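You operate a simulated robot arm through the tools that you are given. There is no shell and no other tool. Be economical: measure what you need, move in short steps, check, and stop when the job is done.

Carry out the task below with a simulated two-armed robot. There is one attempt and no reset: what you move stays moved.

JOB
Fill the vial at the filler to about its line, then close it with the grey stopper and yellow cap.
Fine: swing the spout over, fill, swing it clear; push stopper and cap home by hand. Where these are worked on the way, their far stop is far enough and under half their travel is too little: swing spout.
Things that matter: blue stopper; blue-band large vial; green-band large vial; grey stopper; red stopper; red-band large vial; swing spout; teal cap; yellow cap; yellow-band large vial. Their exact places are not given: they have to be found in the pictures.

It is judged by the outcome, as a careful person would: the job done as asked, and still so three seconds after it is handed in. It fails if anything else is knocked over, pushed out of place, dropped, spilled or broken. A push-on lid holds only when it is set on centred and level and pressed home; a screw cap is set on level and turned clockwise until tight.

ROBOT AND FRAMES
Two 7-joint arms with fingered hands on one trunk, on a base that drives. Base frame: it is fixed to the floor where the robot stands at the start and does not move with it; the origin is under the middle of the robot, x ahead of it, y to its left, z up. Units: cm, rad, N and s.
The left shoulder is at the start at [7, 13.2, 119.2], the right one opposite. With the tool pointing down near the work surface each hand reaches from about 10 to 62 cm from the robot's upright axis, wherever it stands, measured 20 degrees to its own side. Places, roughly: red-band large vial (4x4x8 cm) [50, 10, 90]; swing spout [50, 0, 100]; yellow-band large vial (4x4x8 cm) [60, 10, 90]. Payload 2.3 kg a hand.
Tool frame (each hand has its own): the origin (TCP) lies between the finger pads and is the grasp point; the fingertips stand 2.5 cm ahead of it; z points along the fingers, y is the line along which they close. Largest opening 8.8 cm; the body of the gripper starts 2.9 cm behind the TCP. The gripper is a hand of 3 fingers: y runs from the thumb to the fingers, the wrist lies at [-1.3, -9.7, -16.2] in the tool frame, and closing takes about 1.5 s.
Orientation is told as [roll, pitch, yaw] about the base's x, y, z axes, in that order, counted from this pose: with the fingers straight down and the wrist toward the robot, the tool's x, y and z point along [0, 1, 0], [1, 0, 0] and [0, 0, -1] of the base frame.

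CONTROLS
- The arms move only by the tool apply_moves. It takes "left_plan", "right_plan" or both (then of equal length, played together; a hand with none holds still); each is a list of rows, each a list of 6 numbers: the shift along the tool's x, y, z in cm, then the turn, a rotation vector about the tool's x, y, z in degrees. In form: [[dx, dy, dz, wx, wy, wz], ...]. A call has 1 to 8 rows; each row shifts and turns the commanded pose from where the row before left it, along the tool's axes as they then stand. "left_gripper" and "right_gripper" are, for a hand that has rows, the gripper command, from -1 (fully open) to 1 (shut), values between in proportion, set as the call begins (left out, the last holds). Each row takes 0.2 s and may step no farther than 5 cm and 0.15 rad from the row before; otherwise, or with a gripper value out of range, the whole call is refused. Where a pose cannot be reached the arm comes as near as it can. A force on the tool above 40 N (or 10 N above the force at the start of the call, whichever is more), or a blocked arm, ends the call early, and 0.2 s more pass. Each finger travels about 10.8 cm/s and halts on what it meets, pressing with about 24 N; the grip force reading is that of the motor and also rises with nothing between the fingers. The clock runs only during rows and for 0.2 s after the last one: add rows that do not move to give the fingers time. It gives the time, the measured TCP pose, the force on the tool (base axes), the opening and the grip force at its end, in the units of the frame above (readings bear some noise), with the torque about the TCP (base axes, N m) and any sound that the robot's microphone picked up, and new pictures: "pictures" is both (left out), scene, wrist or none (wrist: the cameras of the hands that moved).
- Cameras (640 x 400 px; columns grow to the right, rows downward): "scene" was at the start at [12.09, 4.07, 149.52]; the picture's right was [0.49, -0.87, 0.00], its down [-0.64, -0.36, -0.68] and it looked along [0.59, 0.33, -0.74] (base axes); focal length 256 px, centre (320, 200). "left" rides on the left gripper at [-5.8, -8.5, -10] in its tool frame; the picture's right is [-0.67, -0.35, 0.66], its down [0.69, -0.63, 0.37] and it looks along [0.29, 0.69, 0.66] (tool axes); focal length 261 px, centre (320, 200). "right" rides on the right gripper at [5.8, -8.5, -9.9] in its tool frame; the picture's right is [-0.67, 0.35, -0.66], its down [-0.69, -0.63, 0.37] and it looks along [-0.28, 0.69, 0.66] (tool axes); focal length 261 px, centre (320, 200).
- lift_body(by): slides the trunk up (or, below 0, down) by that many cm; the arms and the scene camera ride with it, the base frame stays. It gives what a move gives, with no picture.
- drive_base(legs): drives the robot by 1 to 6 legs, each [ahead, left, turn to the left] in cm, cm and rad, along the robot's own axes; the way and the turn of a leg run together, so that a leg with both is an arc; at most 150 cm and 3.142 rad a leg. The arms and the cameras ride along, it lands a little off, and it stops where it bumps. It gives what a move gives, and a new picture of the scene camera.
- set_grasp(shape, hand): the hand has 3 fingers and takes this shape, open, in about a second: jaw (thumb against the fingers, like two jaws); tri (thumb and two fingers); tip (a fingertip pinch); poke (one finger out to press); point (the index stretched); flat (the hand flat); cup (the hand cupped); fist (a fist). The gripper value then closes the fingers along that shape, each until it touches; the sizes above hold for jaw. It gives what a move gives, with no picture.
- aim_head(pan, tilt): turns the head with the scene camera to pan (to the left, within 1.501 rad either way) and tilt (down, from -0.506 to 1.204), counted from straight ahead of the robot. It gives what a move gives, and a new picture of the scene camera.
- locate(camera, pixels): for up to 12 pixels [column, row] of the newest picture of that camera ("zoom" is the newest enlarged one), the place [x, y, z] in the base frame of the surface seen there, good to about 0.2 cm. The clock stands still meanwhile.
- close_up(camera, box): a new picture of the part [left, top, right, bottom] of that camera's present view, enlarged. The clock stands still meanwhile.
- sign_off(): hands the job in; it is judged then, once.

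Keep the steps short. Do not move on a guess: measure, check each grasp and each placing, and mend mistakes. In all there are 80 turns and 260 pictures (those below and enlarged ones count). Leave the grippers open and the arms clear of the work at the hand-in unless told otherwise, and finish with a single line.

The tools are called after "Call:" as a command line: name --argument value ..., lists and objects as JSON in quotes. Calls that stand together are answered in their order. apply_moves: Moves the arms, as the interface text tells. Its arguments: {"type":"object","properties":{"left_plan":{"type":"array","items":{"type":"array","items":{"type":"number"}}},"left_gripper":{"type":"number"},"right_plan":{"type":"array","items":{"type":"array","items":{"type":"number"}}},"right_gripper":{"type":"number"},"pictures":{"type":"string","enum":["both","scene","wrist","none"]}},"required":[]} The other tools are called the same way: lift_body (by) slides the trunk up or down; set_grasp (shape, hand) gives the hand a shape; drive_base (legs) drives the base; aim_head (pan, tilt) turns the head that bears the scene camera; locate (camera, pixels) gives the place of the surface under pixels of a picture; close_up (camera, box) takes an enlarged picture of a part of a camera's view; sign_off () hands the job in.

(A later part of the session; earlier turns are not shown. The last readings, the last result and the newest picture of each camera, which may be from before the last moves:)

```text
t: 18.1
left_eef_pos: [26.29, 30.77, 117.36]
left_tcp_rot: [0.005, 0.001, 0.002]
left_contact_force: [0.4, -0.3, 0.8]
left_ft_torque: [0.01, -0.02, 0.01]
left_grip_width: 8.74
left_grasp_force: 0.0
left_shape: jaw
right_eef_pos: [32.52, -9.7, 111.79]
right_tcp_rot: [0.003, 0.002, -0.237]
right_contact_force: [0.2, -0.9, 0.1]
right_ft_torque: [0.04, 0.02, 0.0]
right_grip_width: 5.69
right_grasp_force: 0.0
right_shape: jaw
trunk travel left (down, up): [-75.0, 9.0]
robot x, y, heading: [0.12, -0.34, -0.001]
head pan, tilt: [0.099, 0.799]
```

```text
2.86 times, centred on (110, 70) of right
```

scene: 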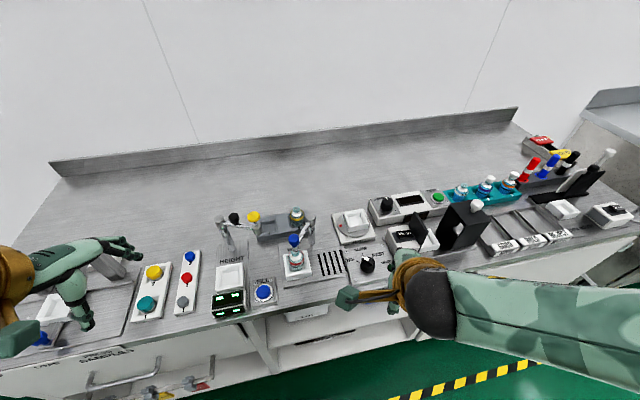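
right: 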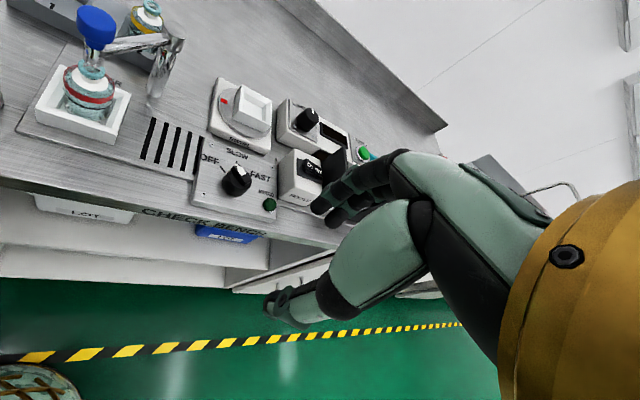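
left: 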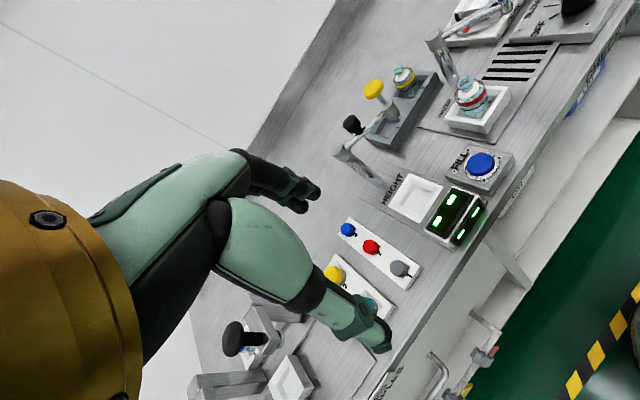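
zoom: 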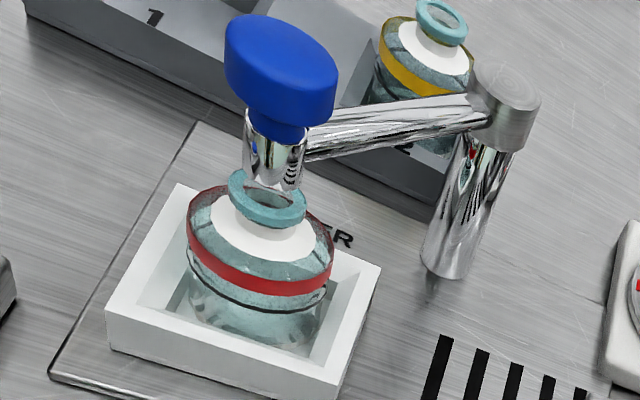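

Nozzle centre ≈(47.85,10.3), mouth centre ≈(47.7,10.25): over the mouth. Now measure the FILL button and bring the left hand (fingers shut) above it.

Call:
close_up --camera "scene" --box '[240, 265, 290, 315]'

Call:
locate --camera "scene" --pixels '[[264, 287], [264, 292], [264, 297], [258, 292], [270, 292], [230, 297], [230, 272]]'

Call:
apply_moves --left_plan '[[-3.5, 3.15, 0, 0, 0, 0], [-3.5, 3.15, 0, 0, 0, 0], [-3.5, 3.15, 0, 0, 0, 0], [-3.5, 3.15, 0, 0, 0, 0], [0, 0, 4, 0, 0, 0], [0, 0, 4, 0, 0, 0], [0, 0, 0, 0, 0, 0]]' --left_gripper 1

```text
8.00 times, centred on (265, 290) of scene
```

zoom: 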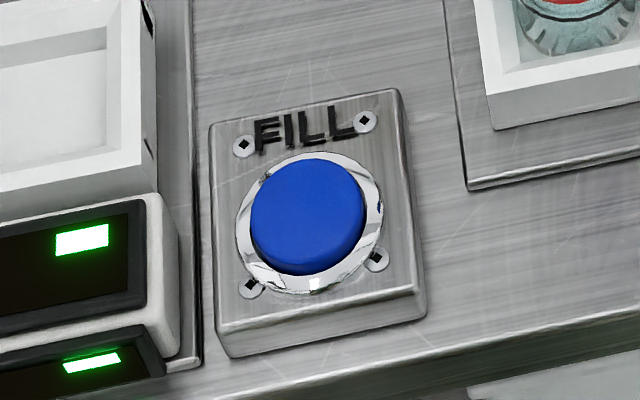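

```text
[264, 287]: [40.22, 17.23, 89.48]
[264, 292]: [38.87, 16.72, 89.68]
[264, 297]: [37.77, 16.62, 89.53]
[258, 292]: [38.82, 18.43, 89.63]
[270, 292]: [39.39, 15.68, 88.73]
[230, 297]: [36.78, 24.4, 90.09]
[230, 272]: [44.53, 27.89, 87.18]
```

```text
t: 19.7
left_eef_pos: [39.01, 17.13, 109.02]
left_tcp_rot: [0.002, 0.001, 0.002]
left_contact_force: [-0.4, -1.0, -0.4]
left_ft_torque: [0.02, -0.05, 0.01]
left_grip_width: 0.0
left_grasp_force: 23.8
left_shape: jaw
right_eef_pos: [32.75, -9.49, 111.74]
right_tcp_rot: [0.0, 0.002, -0.237]
right_contact_force: [-0.1, -0.2, 0.0]
right_ft_torque: [-0.01, -0.01, -0.02]
right_grip_width: 5.69
right_grasp_force: 0.0
right_shape: jaw
trunk travel left (down, up): [-75.0, 9.0]
robot x, y, heading: [0.15, -0.12, 0.001]
head pan, tilt: [0.099, 0.799]
```

scene: 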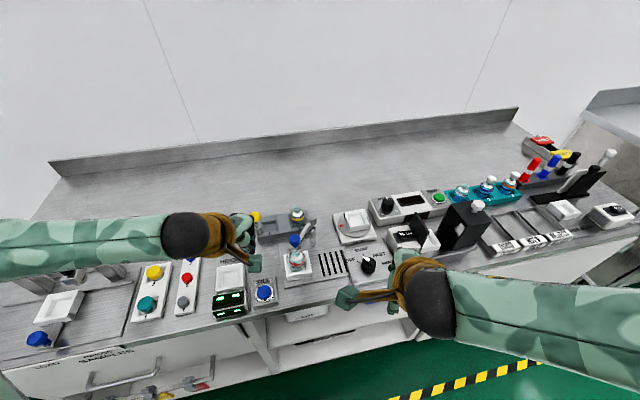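
left: 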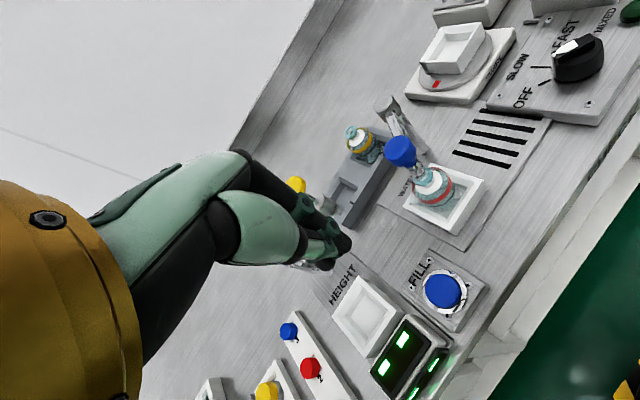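

Descend to ~1.5 cm above the button.

Call:
apply_moves --left_plan '[[0, 0, 4, 0, 0, 0], [0, 0, 4, 0, 0, 0], [0, 0, 4, 0, 0, 0], [0.1, 0, 2.5, 0, 0, 0], [0, 0, 0, 0, 0, 0]]'

Call:
close_up --camera "scene" --box '[220, 220, 340, 320]'

Call:
close_up --camera "right" --box '[0, 0, 200, 150]'

```text
t: 20.9
left_eef_pos: [38.95, 17.19, 94.38]
left_tcp_rot: [0.001, 0.001, -0.001]
left_contact_force: [0.0, 0.1, -0.1]
left_ft_torque: [0.0, -0.03, 0.03]
left_grip_width: 0.0
left_grasp_force: 23.6
left_shape: jaw
right_eef_pos: [32.72, -9.41, 111.95]
right_tcp_rot: [-0.001, 0.001, -0.237]
right_contact_force: [0.2, 0.3, -0.1]
right_ft_torque: [-0.02, 0.01, 0.01]
right_grip_width: 5.69
right_grasp_force: 0.1
right_shape: jaw
trunk travel left (down, up): [-75.0, 9.0]
robot x, y, heading: [0.2, -0.13, 0.003]
head pan, tilt: [0.099, 0.799]
```

scene: 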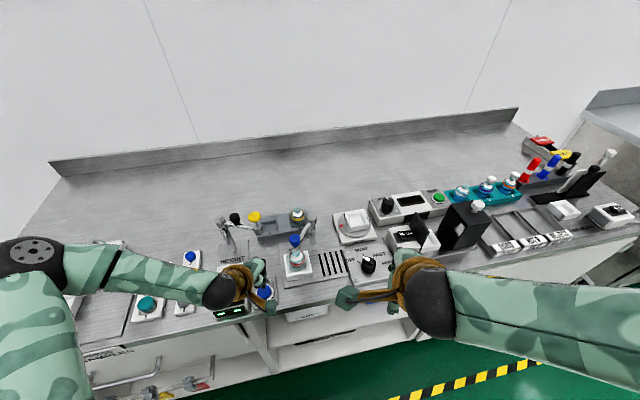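
left: 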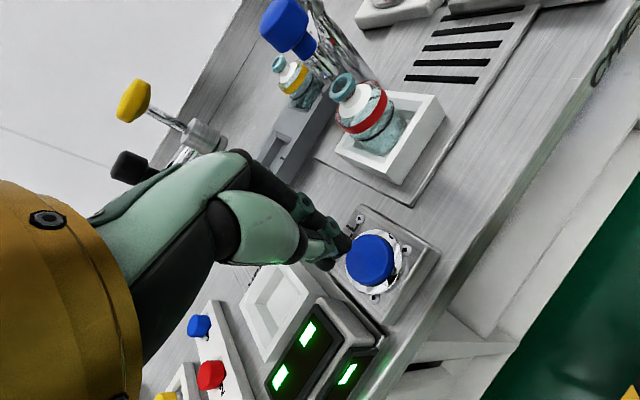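

```text
4.00 times, centred on (280, 270) of scene
```

zoom: 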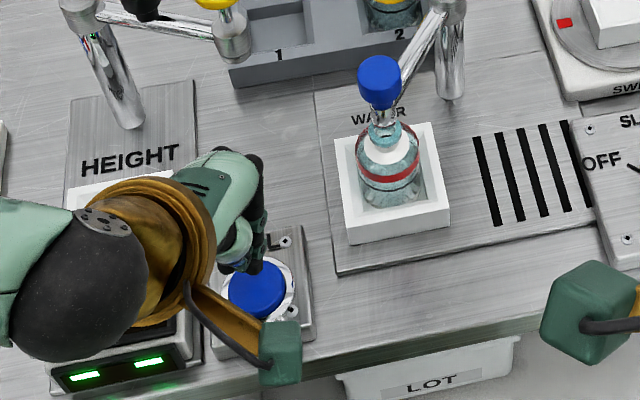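

```text
2.67 times, centred on (100, 75) of right
```

zoom: 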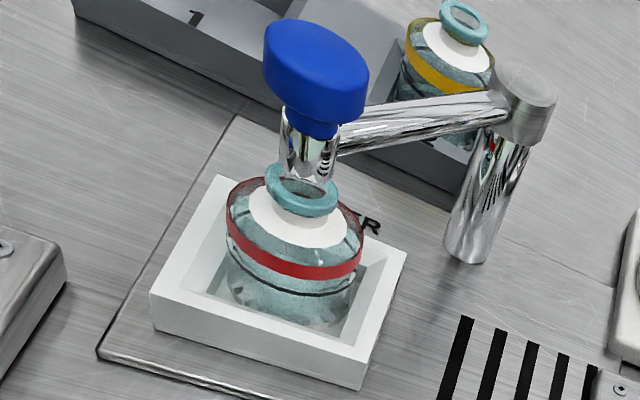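

Fingertips are 2.2 cm above the button and line up with it. Pressing down carefully.

Call:
apply_moves --left_plan '[[0, 0, 1.5, 0, 0, 0], [0, 0, 0.6, 0, 0, 0], [0, 0, 0.3, 0, 0, 0]]' --pictures "none"

Call:
close_up --camera "right" --box '[0, 0, 200, 150]'

```text
t: 21.7
left_eef_pos: [38.94, 17.18, 92.23]
left_tcp_rot: [0.002, 0.0, 0.001]
left_contact_force: [-0.2, 0.9, 0.5]
left_ft_torque: [-0.04, 0.05, -0.01]
left_grip_width: 0.02
left_grasp_force: 24.4
left_shape: jaw
right_eef_pos: [32.77, -9.27, 111.97]
right_tcp_rot: [0.0, 0.004, -0.238]
right_contact_force: [-0.1, 0.2, 0.4]
right_ft_torque: [0.01, -0.03, 0.01]
right_grip_width: 5.7
right_grasp_force: 0.0
right_shape: jaw
trunk travel left (down, up): [-75.0, 9.0]
robot x, y, heading: [-0.08, -0.08, 0.001]
head pan, tilt: [0.099, 0.799]
```

```text
2.67 times, centred on (100, 75) of right
```

zoom: 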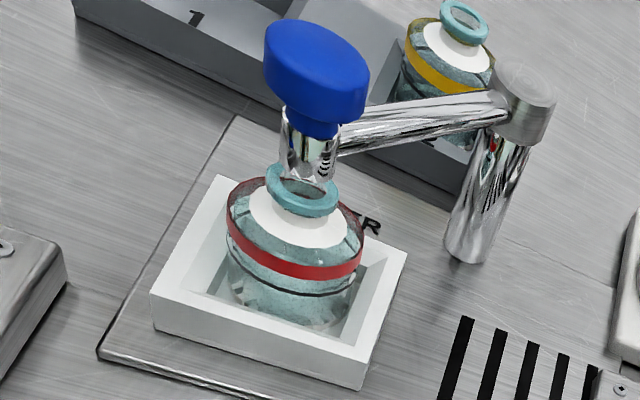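

No contact yet (0.5 N). Continue down in small steps.

Call:
apply_moves --left_plan '[[0, 0, 0.3, 0, 0, 0], [0, 0, 0.3, 0, 0, 0]]' --pictures "none"

Call:
close_up --camera "right" --box '[0, 0, 200, 150]'

```text
t: 22.3
left_eef_pos: [38.95, 17.26, 91.65]
left_tcp_rot: [0.003, -0.001, 0.002]
left_contact_force: [1.2, 0.1, 5.2]
left_ft_torque: [0.04, -0.01, -0.01]
left_grip_width: 0.03
left_grasp_force: 24.3
left_shape: jaw
right_eef_pos: [32.65, -9.26, 111.86]
right_tcp_rot: [0.0, 0.003, -0.237]
right_contact_force: [-0.7, -0.1, 0.3]
right_ft_torque: [0.01, -0.01, -0.01]
right_grip_width: 5.68
right_grasp_force: 0.0
right_shape: jaw
trunk travel left (down, up): [-75.0, 9.0]
robot x, y, heading: [-0.3, 0.35, -0.003]
head pan, tilt: [0.099, 0.799]
heard: click
```

```text
2.67 times, centred on (100, 75) of right
```

zoom: 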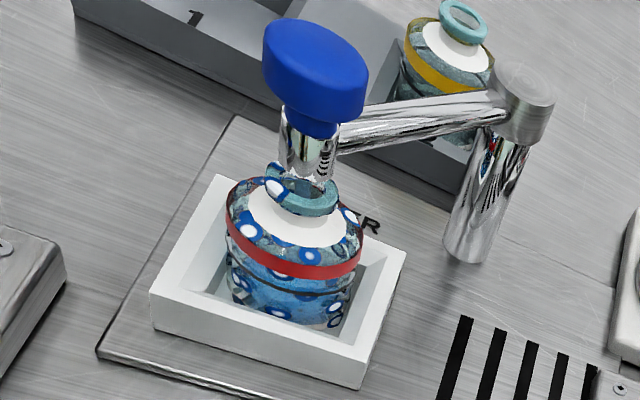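

Click heard and liquid is coming. Release at once to judge the level.

Call:
apply_moves --left_plan '[[0, 0, -1.5, 0, 0, 0]]' --pictures "none"

Call:
close_up --camera "right" --box '[40, 40, 120, 100]'

Call:
close_up --camera "scene" --box '[275, 235, 325, 285]'

```text
t: 22.7
left_eef_pos: [38.95, 17.23, 93.11]
left_tcp_rot: [0.002, 0.002, 0.0]
left_contact_force: [-0.1, 0.8, -0.4]
left_ft_torque: [0.0, -0.02, -0.01]
left_grip_width: 0.01
left_grasp_force: 24.4
left_shape: jaw
right_eef_pos: [32.69, -9.3, 111.79]
right_tcp_rot: [0.0, 0.002, -0.239]
right_contact_force: [0.1, 0.8, -0.6]
right_ft_torque: [0.01, 0.0, -0.01]
right_grip_width: 5.7
right_grasp_force: 0.0
right_shape: jaw
trunk travel left (down, up): [-75.0, 9.0]
robot x, y, heading: [0.22, 0.3, 0.003]
head pan, tilt: [0.099, 0.799]
```

```text
6.67 times, centred on (80, 70) of right
```

zoom: 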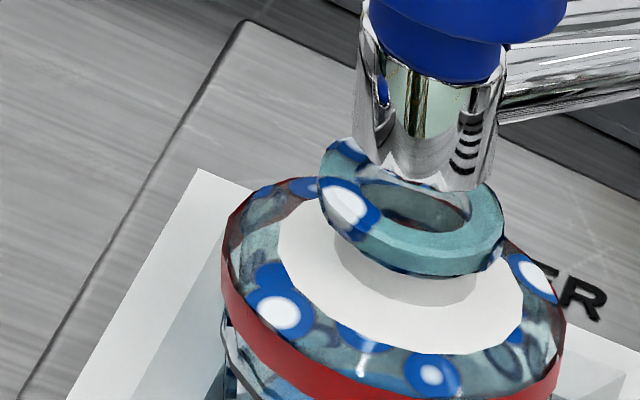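

```text
8.00 times, centred on (300, 260) of scene
```

zoom: 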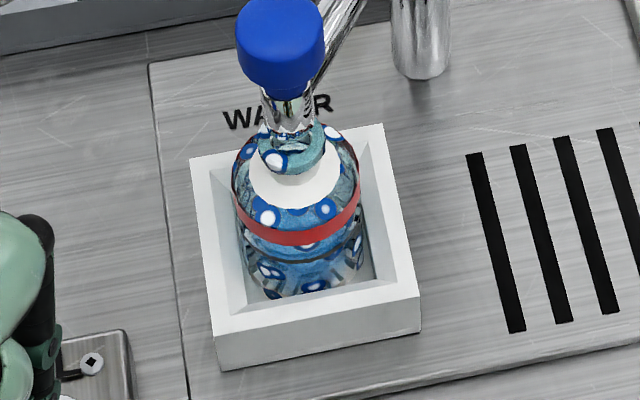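

Call:
close_up --camera "right" --box '[50, 60, 130, 130]'

Call:
close_up --camera "left" --box '[300, 50, 460, 200]'

```text
5.71 times, centred on (90, 95) of right
```

zoom: 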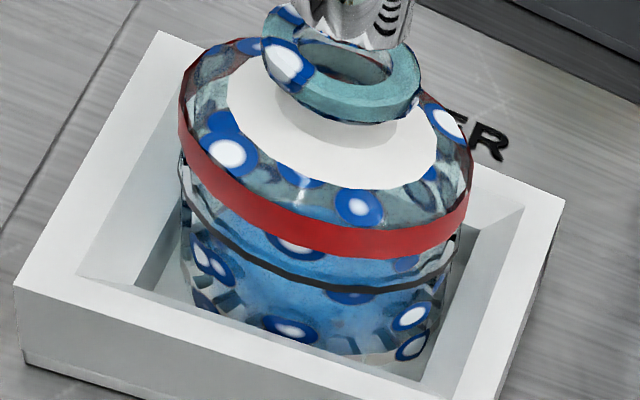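

```text
2.67 times, centred on (380, 125) of left
```

zoom: 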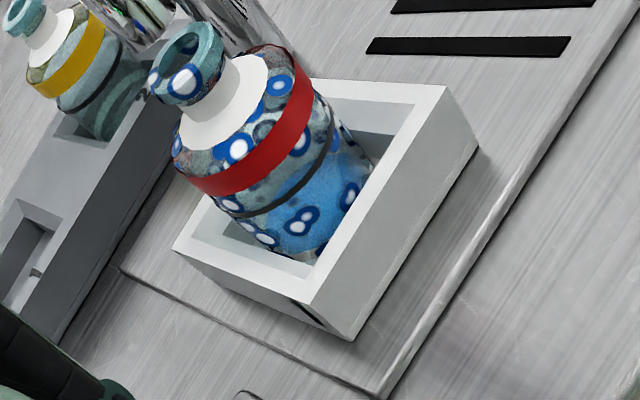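

Glass looks noisy now; the liquid seems near but below the black line. I'll lower and turn the right hand to get a flatter view.

Call:
apply_moves --right_plan '[[0, 0, 2, 0, 0, -8], [0, 0, 2.5, 0, 0, -8], [0, 0, 2.5, 0, 0, -8], [0, 0, 2.5, 0, 0, 0], [0, 0, 2.5, 0, 0, 0], [0, 0, 0, 0, 0, 0]]' --pictures "wrist"

Call:
close_up --camera "right" --box '[170, 0, 270, 80]'

```text
t: 24.1
left_eef_pos: [38.9, 17.23, 93.13]
left_tcp_rot: [0.001, 0.0, -0.001]
left_contact_force: [0.3, -0.4, -0.2]
left_ft_torque: [0.03, 0.0, 0.01]
left_grip_width: 0.0
left_grasp_force: 24.2
left_shape: jaw
right_eef_pos: [32.96, -9.19, 99.92]
right_tcp_rot: [0.001, 0.0, 0.182]
right_contact_force: [-0.5, 0.3, -0.3]
right_ft_torque: [0.01, 0.01, -0.02]
right_grip_width: 5.71
right_grasp_force: 0.0
right_shape: jaw
right hand out of reach, approached as far as the arm can: row 3
trunk travel left (down, up): [-75.0, 9.0]
robot x, y, heading: [-0.25, 0.02, 0.004]
head pan, tilt: [0.099, 0.799]
```

right: 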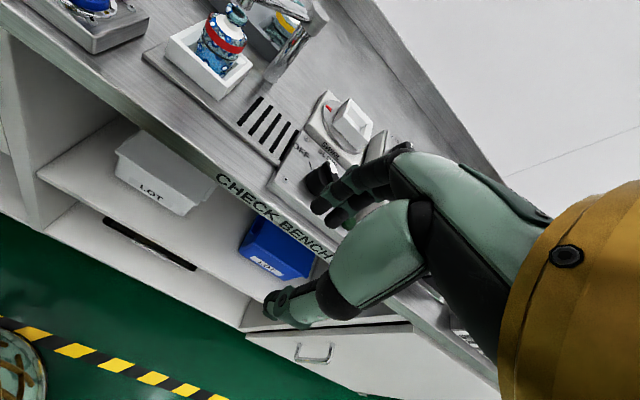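

```text
5.00 times, centred on (220, 40) of right
```

zoom: 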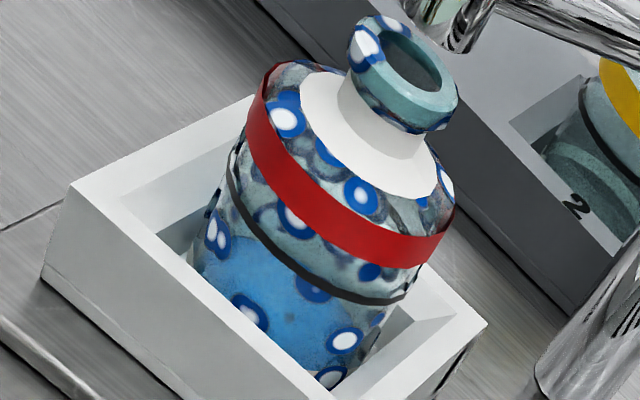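

Call:
close_up --camera "right" --box '[195, 25, 255, 80]'

Call:
locate --camera "zoom" --pixels '[[150, 180], [300, 320], [200, 300], [230, 250], [300, 200], [170, 330], [430, 330]]'

```text
7.27 times, centred on (225, 52) of right
```

zoom: 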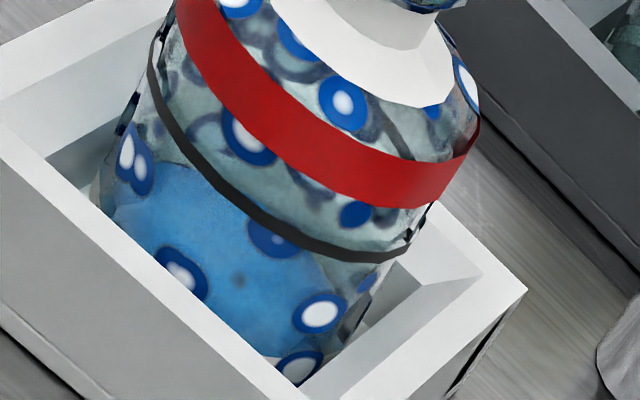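

```text
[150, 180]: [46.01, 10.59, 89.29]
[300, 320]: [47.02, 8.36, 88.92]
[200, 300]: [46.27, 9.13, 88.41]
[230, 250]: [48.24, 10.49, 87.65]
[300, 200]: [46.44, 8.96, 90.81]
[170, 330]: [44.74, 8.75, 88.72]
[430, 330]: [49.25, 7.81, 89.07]
```

Call:
locate --camera "zoom" --pixels '[[200, 220], [250, 280], [170, 225], [270, 320], [225, 200], [300, 270], [240, 300], [215, 250], [190, 190], [120, 220], [270, 260], [180, 130]]'

Call:
close_up --camera "left" --box '[325, 70, 415, 160]'

```text
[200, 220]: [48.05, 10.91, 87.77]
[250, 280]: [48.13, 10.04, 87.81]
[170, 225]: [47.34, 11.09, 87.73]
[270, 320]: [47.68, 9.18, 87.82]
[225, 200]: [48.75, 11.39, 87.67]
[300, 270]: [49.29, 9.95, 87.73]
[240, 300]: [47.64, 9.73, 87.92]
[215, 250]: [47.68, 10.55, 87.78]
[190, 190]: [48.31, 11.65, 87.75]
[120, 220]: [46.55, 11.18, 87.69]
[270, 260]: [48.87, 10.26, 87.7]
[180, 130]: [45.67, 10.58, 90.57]
```

```text
4.44 times, centred on (370, 115) of left
```

zoom: 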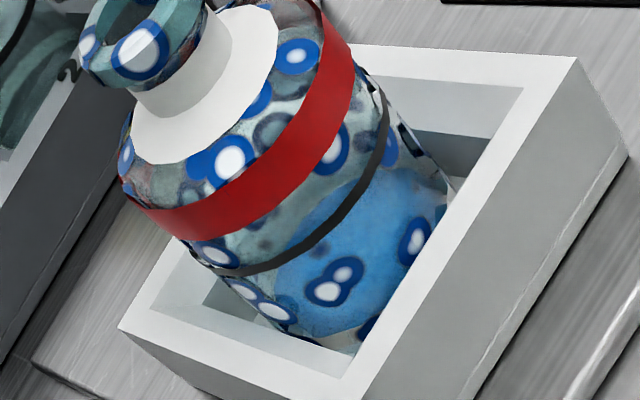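

locate reads the liquid surface: z≈87.75. Now the line's height, so I know how much is missing.

Call:
locate --camera "right" --pixels '[[217, 36], [223, 44], [230, 53], [240, 59]]'

Call:
locate --camera "zoom" --pixels '[[345, 205], [320, 230], [290, 250], [250, 268], [360, 220], [320, 290], [340, 315]]'

```text
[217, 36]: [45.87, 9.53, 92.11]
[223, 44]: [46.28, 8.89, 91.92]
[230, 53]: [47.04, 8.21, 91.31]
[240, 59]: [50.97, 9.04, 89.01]
```

```text
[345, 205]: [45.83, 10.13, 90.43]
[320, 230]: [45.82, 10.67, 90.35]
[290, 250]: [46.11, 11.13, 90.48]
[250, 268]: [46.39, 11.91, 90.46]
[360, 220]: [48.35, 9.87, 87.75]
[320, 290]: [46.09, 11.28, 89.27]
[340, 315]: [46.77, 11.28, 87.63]
```

Line at z≈90.43, liquid at 87.75: about 2.7 cm missing. Press again, reading the level with the clock stopped.

Call:
apply_moves --left_plan '[[0, 0, 1.5, 0, 0, 0]]' --pictures "none"

Call:
close_up --camera "right" --box '[195, 25, 255, 80]'

Call:
locate --camera "zoom" --pixels '[[200, 220], [250, 280], [225, 250], [210, 235], [270, 260]]'

```text
t: 24.5
left_eef_pos: [39.09, 17.39, 91.7]
left_tcp_rot: [0.002, -0.002, 0.001]
left_contact_force: [1.9, 1.8, 3.6]
left_ft_torque: [0.0, -0.03, -0.05]
left_grip_width: 0.0
left_grasp_force: 24.1
left_shape: jaw
right_eef_pos: [32.94, -9.26, 99.89]
right_tcp_rot: [-0.001, 0.001, 0.182]
right_contact_force: [0.4, -0.2, -0.3]
right_ft_torque: [0.01, 0.03, 0.02]
right_grip_width: 5.71
right_grasp_force: 0.0
right_shape: jaw
trunk travel left (down, up): [-75.0, 9.0]
robot x, y, heading: [-0.03, -0.18, -0.001]
head pan, tilt: [0.099, 0.799]
heard: click
```

```text
7.27 times, centred on (225, 52) of right
```

zoom: 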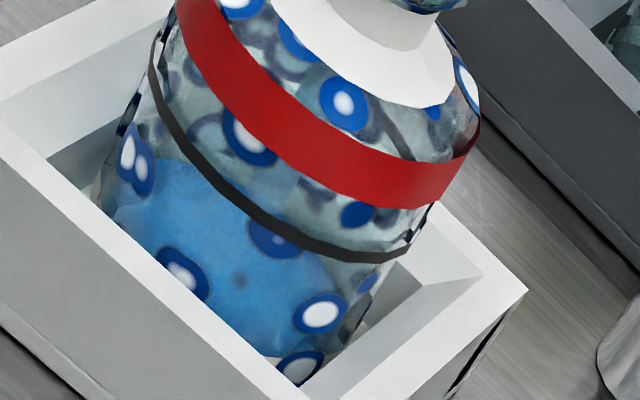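

```text
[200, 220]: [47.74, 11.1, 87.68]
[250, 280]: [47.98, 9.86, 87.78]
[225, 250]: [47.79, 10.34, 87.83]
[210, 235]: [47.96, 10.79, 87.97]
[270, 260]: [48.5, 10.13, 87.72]
```

Clicked; level barely changed yet. Hold for a bit and read again.

Call:
apply_moves --left_plan '[[0, 0, 0, 0, 0, 0], [0, 0, 0, 0, 0, 0]]' --pictures "none"

Call:
close_up --camera "right" --box '[195, 25, 255, 80]'

Call:
locate --camera "zoom" --pixels '[[200, 220], [250, 280], [225, 250], [210, 235], [270, 260]]'

```text
t: 25.1
left_eef_pos: [38.99, 17.35, 91.69]
left_tcp_rot: [0.002, 0.0, 0.0]
left_contact_force: [2.0, 0.6, 6.2]
left_ft_torque: [0.08, -0.02, 0.01]
left_grip_width: 0.0
left_grasp_force: 24.5
left_shape: jaw
right_eef_pos: [33.13, -9.2, 99.9]
right_tcp_rot: [0.0, 0.002, 0.183]
right_contact_force: [0.4, -0.7, -0.3]
right_ft_torque: [-0.02, -0.02, 0.0]
right_grip_width: 5.68
right_grasp_force: 0.0
right_shape: jaw
trunk travel left (down, up): [-75.0, 9.0]
robot x, y, heading: [-0.0, -0.17, 0.003]
head pan, tilt: [0.099, 0.799]
```

```text
7.27 times, centred on (225, 52) of right
```

zoom: 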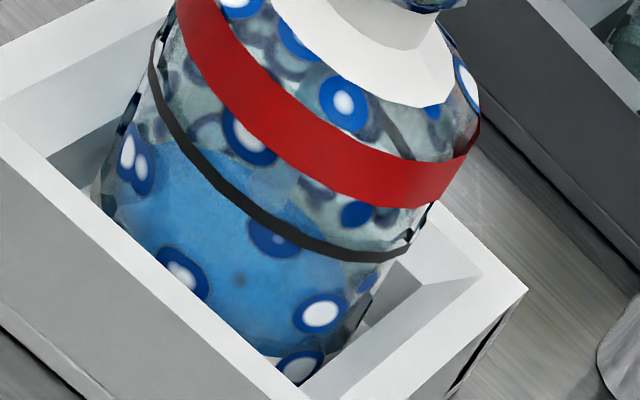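

```text
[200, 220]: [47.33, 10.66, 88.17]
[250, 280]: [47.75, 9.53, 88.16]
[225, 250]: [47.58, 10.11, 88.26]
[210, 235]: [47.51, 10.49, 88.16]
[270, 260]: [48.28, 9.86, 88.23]
```

Rate ≈0.7 cm/s; still ~2.2 cm missing. Hold 1.6 s more.

Call:
apply_moves --left_plan '[[0, 0, 0, 0, 0, 0], [0, 0, 0, 0, 0, 0], [0, 0, 0, 0, 0, 0], [0, 0, 0, 0, 0, 0], [0, 0, 0, 0, 0, 0], [0, 0, 0, 0, 0, 0], [0, 0, 0, 0, 0, 0]]' --pictures "none"

Call:
close_up --camera "right" --box '[195, 25, 255, 80]'

Call:
locate --camera "zoom" --pixels '[[200, 220], [250, 280], [225, 250], [210, 235], [270, 260], [215, 120]]'

```text
t: 26.7
left_eef_pos: [38.92, 17.31, 91.71]
left_tcp_rot: [0.003, 0.001, 0.0]
left_contact_force: [2.5, 0.8, 7.1]
left_ft_torque: [0.04, -0.01, -0.01]
left_grip_width: 0.0
left_grasp_force: 23.8
left_shape: jaw
right_eef_pos: [33.05, -9.28, 99.94]
right_tcp_rot: [0.0, 0.003, 0.182]
right_contact_force: [-0.6, 0.6, 0.7]
right_ft_torque: [0.05, -0.02, 0.03]
right_grip_width: 5.7
right_grasp_force: 0.1
right_shape: jaw
trunk travel left (down, up): [-75.0, 9.0]
robot x, y, heading: [0.1, 0.27, -0.003]
head pan, tilt: [0.099, 0.799]
```

```text
7.27 times, centred on (225, 52) of right
```

zoom: 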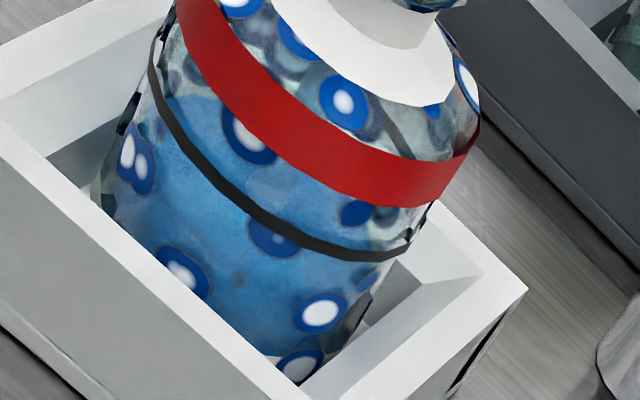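

```text
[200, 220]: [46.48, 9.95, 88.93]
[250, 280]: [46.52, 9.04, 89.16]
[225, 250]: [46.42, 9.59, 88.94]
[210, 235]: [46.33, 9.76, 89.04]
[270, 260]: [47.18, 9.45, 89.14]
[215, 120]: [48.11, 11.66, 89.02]
```

Level 89.05; ~0.52 cm/s. Hold another 1.6 s.

Call:
apply_moves --left_plan '[[0, 0, 0, 0, 0, 0], [0, 0, 0, 0, 0, 0], [0, 0, 0, 0, 0, 0], [0, 0, 0, 0, 0, 0], [0, 0, 0, 0, 0, 0], [0, 0, 0, 0, 0, 0], [0, 0, 0, 0, 0, 0]]' --pictures "none"

Call:
close_up --camera "right" --box '[195, 25, 255, 80]'

Call:
locate --camera "zoom" --pixels '[[215, 120], [290, 180], [320, 220], [330, 205], [200, 120], [225, 250], [175, 80]]'

```text
t: 28.3
left_eef_pos: [39.0, 17.21, 91.59]
left_tcp_rot: [0.002, 0.001, 0.001]
left_contact_force: [2.7, 0.7, 6.9]
left_ft_torque: [0.05, -0.04, -0.08]
left_grip_width: 0.01
left_grasp_force: 23.8
left_shape: jaw
right_eef_pos: [33.03, -9.31, 99.82]
right_tcp_rot: [0.0, 0.001, 0.182]
right_contact_force: [0.8, 0.0, -0.1]
right_ft_torque: [-0.03, -0.02, -0.03]
right_grip_width: 5.67
right_grasp_force: 0.0
right_shape: jaw
trunk travel left (down, up): [-75.0, 9.0]
robot x, y, heading: [0.02, -0.2, -0.001]
head pan, tilt: [0.099, 0.799]
```

```text
7.27 times, centred on (225, 52) of right
```

zoom: 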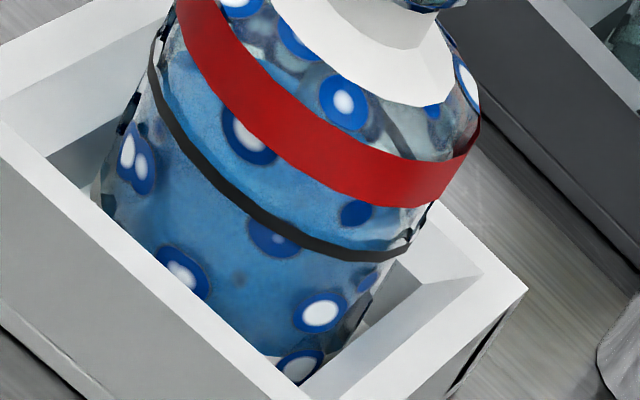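

```text
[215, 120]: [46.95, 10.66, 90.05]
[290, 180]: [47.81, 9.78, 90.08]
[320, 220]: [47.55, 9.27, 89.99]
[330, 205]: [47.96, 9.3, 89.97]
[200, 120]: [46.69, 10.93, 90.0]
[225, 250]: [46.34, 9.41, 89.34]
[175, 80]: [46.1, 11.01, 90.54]
```

Level 90.0 at ~0.6 cm/s; line 90.43. Hold 0.5 s more then release, in one call.

Call:
apply_moves --left_plan '[[0, 0, 0, 0, 0, 0], [0, 0, 0, 0, 0, 0], [0, 0, -2, 0, 0, 0], [0, 0, -4, 0, 0, 0]]' --pictures "none"

Call:
close_up --camera "right" --box '[195, 25, 255, 80]'

Call:
locate --camera "zoom" --pixels '[[215, 120], [290, 180], [320, 220], [330, 205], [200, 120], [195, 160], [280, 228], [330, 248], [240, 203]]'

```text
t: 29.3
left_eef_pos: [38.93, 17.24, 97.63]
left_tcp_rot: [0.002, 0.003, 0.002]
left_contact_force: [-0.1, -1.0, 0.2]
left_ft_torque: [0.01, -0.02, -0.03]
left_grip_width: 0.0
left_grasp_force: 23.8
left_shape: jaw
right_eef_pos: [33.02, -9.3, 99.97]
right_tcp_rot: [0.001, 0.0, 0.181]
right_contact_force: [-0.3, -0.4, -0.6]
right_ft_torque: [-0.01, 0.0, 0.05]
right_grip_width: 5.67
right_grasp_force: 0.1
right_shape: jaw
trunk travel left (down, up): [-75.0, 9.0]
robot x, y, heading: [0.33, -0.21, -0.0]
head pan, tilt: [0.099, 0.799]
```

```text
7.27 times, centred on (225, 52) of right
```

zoom: 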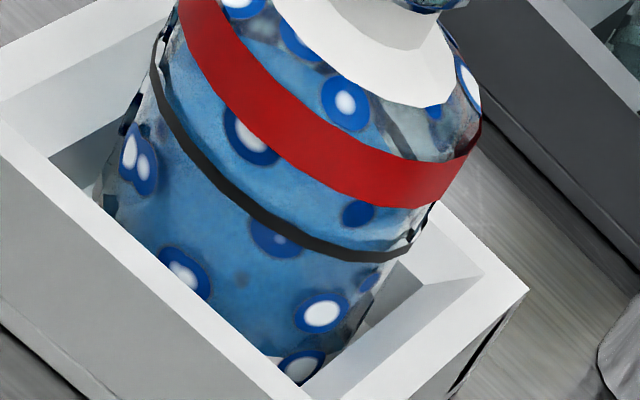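

```text
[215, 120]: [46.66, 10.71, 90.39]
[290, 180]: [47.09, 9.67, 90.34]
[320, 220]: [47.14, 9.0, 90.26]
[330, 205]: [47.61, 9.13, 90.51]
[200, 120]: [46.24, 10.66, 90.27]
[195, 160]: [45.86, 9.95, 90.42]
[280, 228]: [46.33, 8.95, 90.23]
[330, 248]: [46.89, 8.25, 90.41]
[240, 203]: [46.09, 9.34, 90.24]
```

Level ≈90.35, at the line. Next, left hand up and away toward the stoppers while the right hand returns above the knob.

Call:
apply_moves --left_plan '[[0, 0, -4, 0, 0, 0], [0, 0, -4, 0, 0, 0], [0, 0, -4, 0, 0, 0], [3.8, -0.5, 0, 0, 0, 0], [3.8, -0.5, 0, 0, 0, 0], [3.8, -0.5, 0, 0, 0, 0], [3.8, -0.5, 0, 0, 0, 0], [3.3, -1.4, 0, 0, 0, 0]]' --right_plan '[[0, 0, -4, 0, 0, 0], [0, 0, -4, 0, 0, 0], [0, 0, -2, 0, 0, 0], [3.32, 3.62, 0, 0, 0, 0], [3.32, 3.62, 0, 0, 0, 0], [3.32, 3.62, 0, 0, 0, 0], [3.32, 3.62, 0, 0, 0, 0], [3.32, 3.62, 0, 0, 0, 0]]' --left_gripper -0.3 --right_gripper -0.3

```text
t: 31.1
left_eef_pos: [35.6, 36.03, 109.47]
left_tcp_rot: [0.001, 0.002, 0.0]
left_contact_force: [0.6, 0.0, 0.1]
left_ft_torque: [-0.03, 0.0, -0.01]
left_grip_width: 5.72
left_grasp_force: 0.0
left_shape: jaw
right_eef_pos: [47.93, 10.6, 109.71]
right_tcp_rot: [-0.004, 0.006, 0.183]
right_contact_force: [0.9, 0.5, 0.1]
right_ft_torque: [-0.01, 0.01, 0.0]
right_grip_width: 5.7
right_grasp_force: 0.1
right_shape: jaw
trunk travel left (down, up): [-75.0, 9.0]
robot x, y, heading: [-0.25, -0.17, 0.002]
head pan, tilt: [0.099, 0.799]
```

scene: 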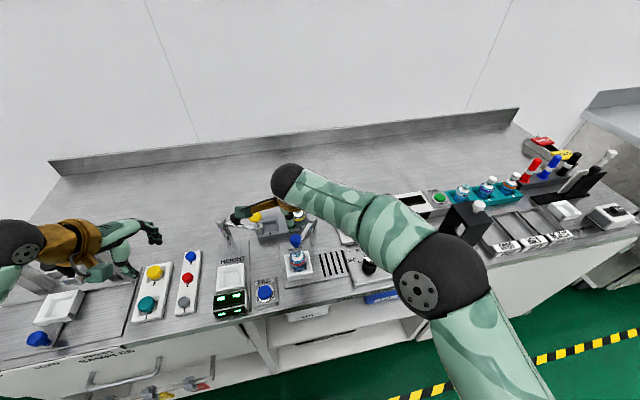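
right: 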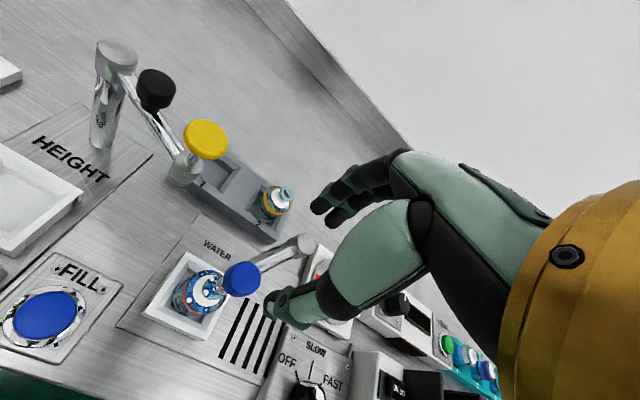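
left: 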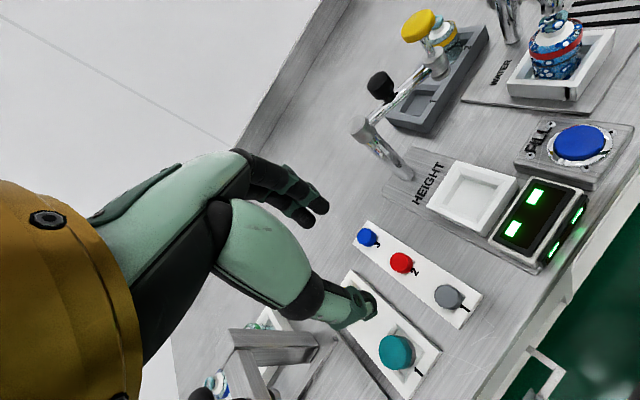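

Call:
apply_moves --right_plan '[[-0.3, 0, 3, 0, 0, 0], [0, 0, 3, 0, 0, 0], [0, 0, 2.85, 0, 0, 0], [0, 0, 0, 0, 0, 0]]' --pictures "wrist"

Call:
apply_moves --right_plan '[[0, 0, 0, 0, 0, 0], [0, 0, 0, 0, 0, 0], [0, 0, 0, 0, 0, 0], [0, 0, 0, 0, 0, 0]]' --right_gripper 0.6 --pictures "wrist"

```text
t: 32.1
left_eef_pos: [35.53, 35.81, 109.66]
left_tcp_rot: [0.001, 0.0, 0.0]
left_contact_force: [0.0, 0.0, 0.2]
left_ft_torque: [0.04, 0.02, 0.0]
left_grip_width: 5.73
left_grasp_force: 0.1
left_shape: jaw
right_eef_pos: [48.04, 10.09, 100.88]
right_tcp_rot: [-0.001, 0.002, 0.182]
right_contact_force: [-0.4, 0.2, -0.1]
right_ft_torque: [0.01, 0.03, 0.0]
right_grip_width: 5.7
right_grasp_force: 0.2
right_shape: jaw
trunk travel left (down, up): [-75.0, 9.0]
robot x, y, heading: [-0.26, -0.0, 0.001]
head pan, tilt: [0.099, 0.799]
```

right: 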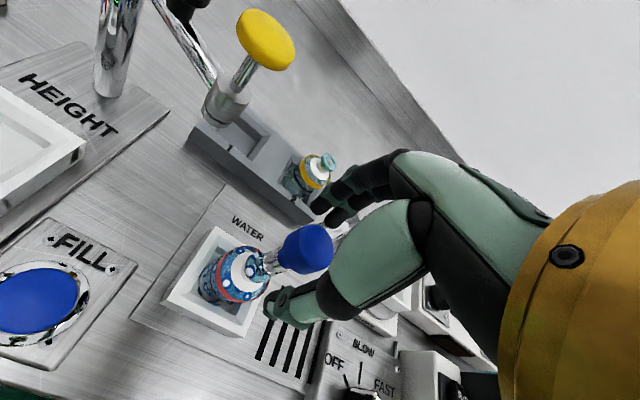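

```text
t: 33.1
left_eef_pos: [35.52, 35.7, 109.63]
left_tcp_rot: [0.001, 0.0, 0.001]
left_contact_force: [0.2, -0.5, 1.1]
left_ft_torque: [0.0, -0.01, 0.01]
left_grip_width: 5.74
left_grasp_force: 0.0
left_shape: jaw
right_eef_pos: [47.9, 10.3, 100.91]
right_tcp_rot: [0.0, 0.002, 0.181]
right_contact_force: [-2.6, 0.4, -0.7]
right_ft_torque: [0.0, 0.03, -0.04]
right_grip_width: 1.83
right_grasp_force: 0.1
right_shape: jaw
trunk travel left (down, up): [-75.0, 9.0]
robot x, y, heading: [0.22, -0.18, -0.0]
head pan, tilt: [0.099, 0.799]
```

right: 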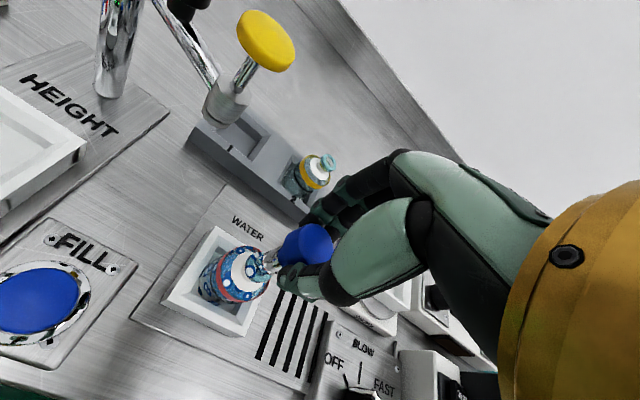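

Call:
apply_moves --right_plan '[[-1.219, -0.566, 0, 0, 0, -5], [-1.249, -0.497, 0, 0, 0, -5], [-1.274, -0.426, 0, 0, 0, -5], [-1.296, -0.355, 0, 0, 0, -5]]' --pictures "wrist"

Call:
apply_moves --right_plan '[[-1.314, -0.282, 0, 0, 0, -5], [-1.328, -0.208, 0, 0, 0, -5], [-1.337, -0.133, 0, 0, 0, -5], [-1.343, -0.059, 0, 0, 0, -5], [0, 0, 0, 0, 0, 0]]'

```text
t: 34.1
left_eef_pos: [35.53, 35.65, 109.62]
left_tcp_rot: [0.001, 0.002, -0.001]
left_contact_force: [0.3, -0.7, 0.1]
left_ft_torque: [-0.04, 0.0, -0.01]
left_grip_width: 5.73
left_grasp_force: 0.0
left_shape: jaw
right_eef_pos: [47.94, 4.73, 101.05]
right_tcp_rot: [0.001, -0.002, 0.534]
right_contact_force: [-0.6, 0.3, 0.1]
right_ft_torque: [0.01, -0.03, 0.01]
right_grip_width: 1.8
right_grasp_force: 0.0
right_shape: jaw
trunk travel left (down, up): [-75.0, 9.0]
robot x, y, heading: [-0.29, -0.03, 0.001]
head pan, tilt: [0.099, 0.799]
```

right: 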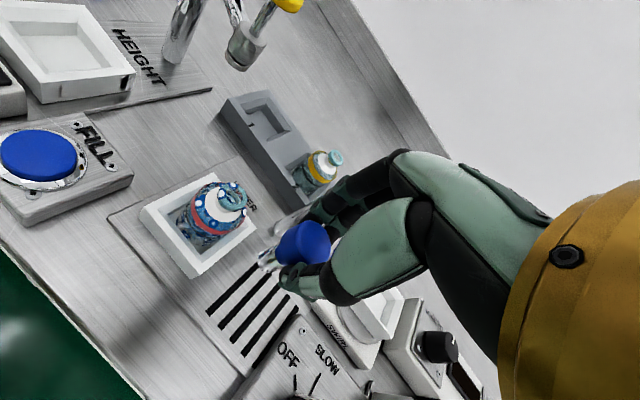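

```text
t: 35.3
left_eef_pos: [35.6, 35.78, 109.68]
left_tcp_rot: [0.001, 0.0, -0.001]
left_contact_force: [0.3, 0.3, 0.3]
left_ft_torque: [0.03, -0.04, 0.01]
left_grip_width: 5.76
left_grasp_force: 0.0
left_shape: jaw
right_eef_pos: [50.47, 0.25, 101.05]
right_tcp_rot: [0.002, 0.0, 0.881]
right_contact_force: [1.2, 1.3, 0.3]
right_ft_torque: [0.03, -0.03, 0.05]
right_grip_width: 1.82
right_grasp_force: 0.0
right_shape: jaw
trunk travel left (down, up): [-75.0, 9.0]
robot x, y, heading: [-0.04, 0.16, 0.004]
head pan, tilt: [0.099, 0.799]
```

scene: 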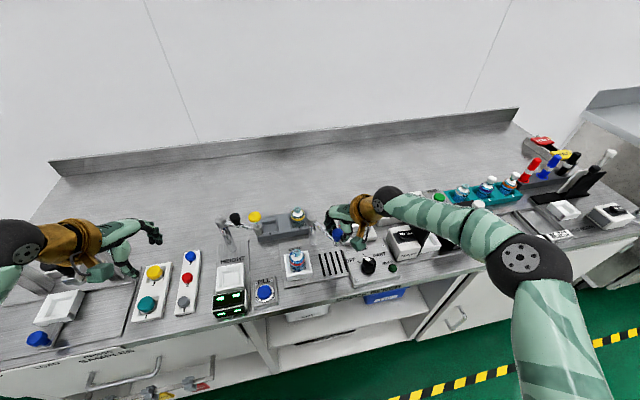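
right: 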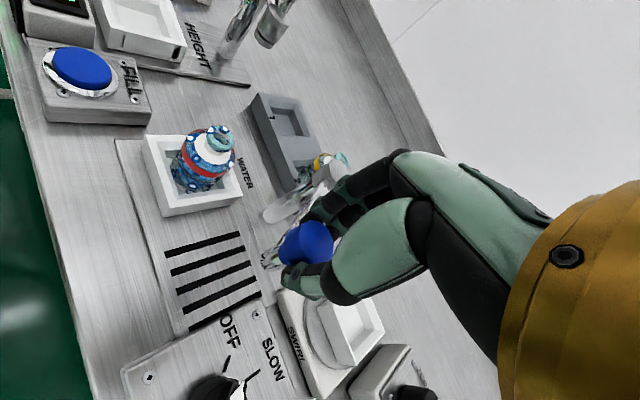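

Spout is back at its start. Release, lift and turn back.

Call:
apply_moves --right_plan '[[0, 0, 0, 0, 0, 0], [0, 0, 0, 0, 0, 0], [0, 0, -4, 0, 0, 0], [0, 0, -4, 0, 0, 8], [0, -3, -2, 0, 0, 8], [0, -3, 0, 0, 0, 8], [0, -3, 0, 0, 0, 8], [-3, -3, 0, 0, 0, 8]]' --right_gripper -0.3

Call:
close_up --camera "scene" --box '[130, 240, 210, 320]'

Call:
close_up --camera "left" --box '[340, 210, 500, 390]'

```text
t: 37.1
left_eef_pos: [35.52, 35.76, 109.69]
left_tcp_rot: [0.004, -0.001, -0.001]
left_contact_force: [0.2, -0.5, -0.4]
left_ft_torque: [0.03, 0.0, -0.01]
left_grip_width: 5.74
left_grasp_force: 0.1
left_shape: jaw
right_eef_pos: [41.19, -8.81, 111.12]
right_tcp_rot: [0.001, 0.002, 0.177]
right_contact_force: [-0.2, -0.6, -0.6]
right_ft_torque: [0.0, -0.02, -0.01]
right_grip_width: 5.67
right_grasp_force: 0.3
right_shape: jaw
trunk travel left (down, up): [-75.0, 9.0]
robot x, y, heading: [0.29, -0.59, 0.001]
head pan, tilt: [0.099, 0.799]
```

scene: 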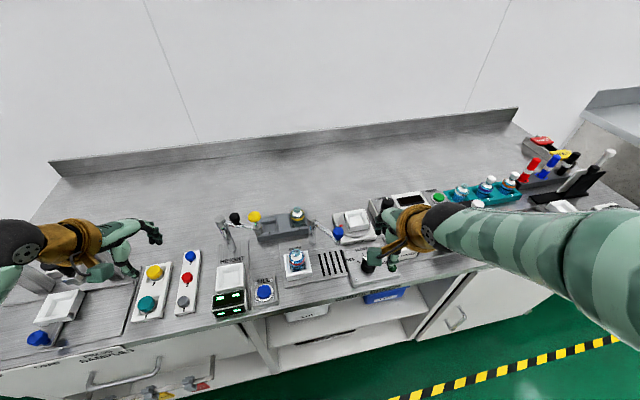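
right: 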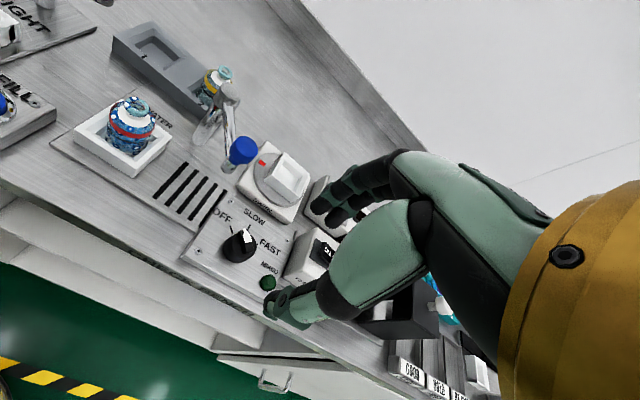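

```text
5.00 times, centred on (170, 280) of scene
```

zoom: 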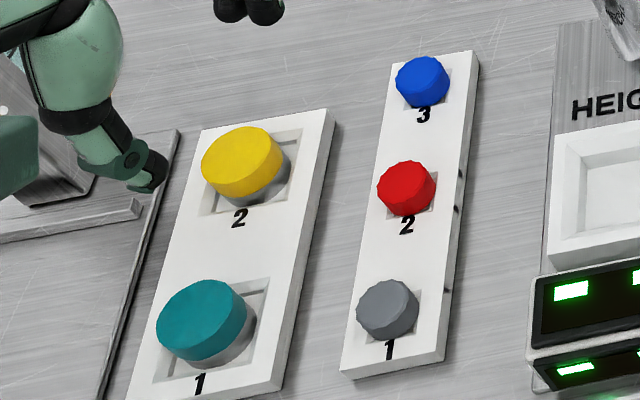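

```text
2.22 times, centred on (420, 300) of left
```

zoom: 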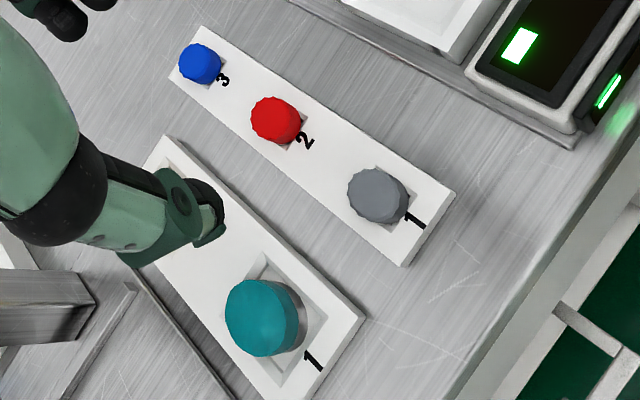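

Call:
locate --camera "zoom" --pixels '[[376, 195], [352, 195], [402, 190], [376, 172], [380, 218], [425, 185], [355, 170], [410, 250]]'

Call:
close_up --camera "scene" --box '[165, 285, 205, 325]'

Call:
locate --camera "zoom" --pixels '[[320, 160], [270, 170], [370, 170], [315, 130], [315, 200], [240, 240], [400, 180], [315, 230]]'

```text
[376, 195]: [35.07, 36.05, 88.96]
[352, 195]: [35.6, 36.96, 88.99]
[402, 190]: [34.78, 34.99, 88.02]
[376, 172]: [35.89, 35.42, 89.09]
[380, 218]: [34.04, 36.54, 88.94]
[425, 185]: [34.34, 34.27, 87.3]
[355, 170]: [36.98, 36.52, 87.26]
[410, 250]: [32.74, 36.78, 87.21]
```

```text
10.00 times, centred on (185, 305) of scene
```

zoom: 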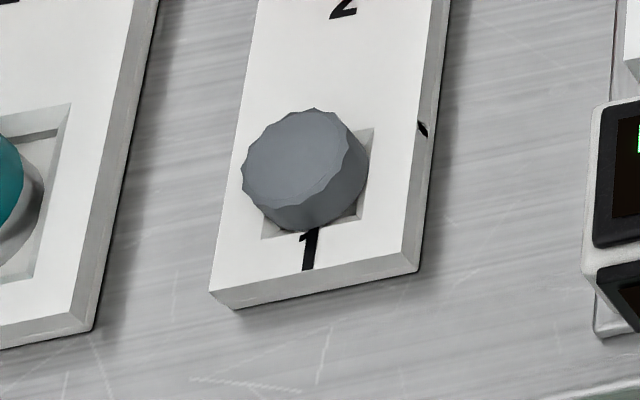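

```text
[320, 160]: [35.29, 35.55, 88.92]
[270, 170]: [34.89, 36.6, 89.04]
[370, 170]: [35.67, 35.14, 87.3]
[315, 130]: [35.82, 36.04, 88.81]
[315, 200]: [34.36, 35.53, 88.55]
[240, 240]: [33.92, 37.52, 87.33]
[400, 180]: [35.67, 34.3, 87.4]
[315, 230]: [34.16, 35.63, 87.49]
```

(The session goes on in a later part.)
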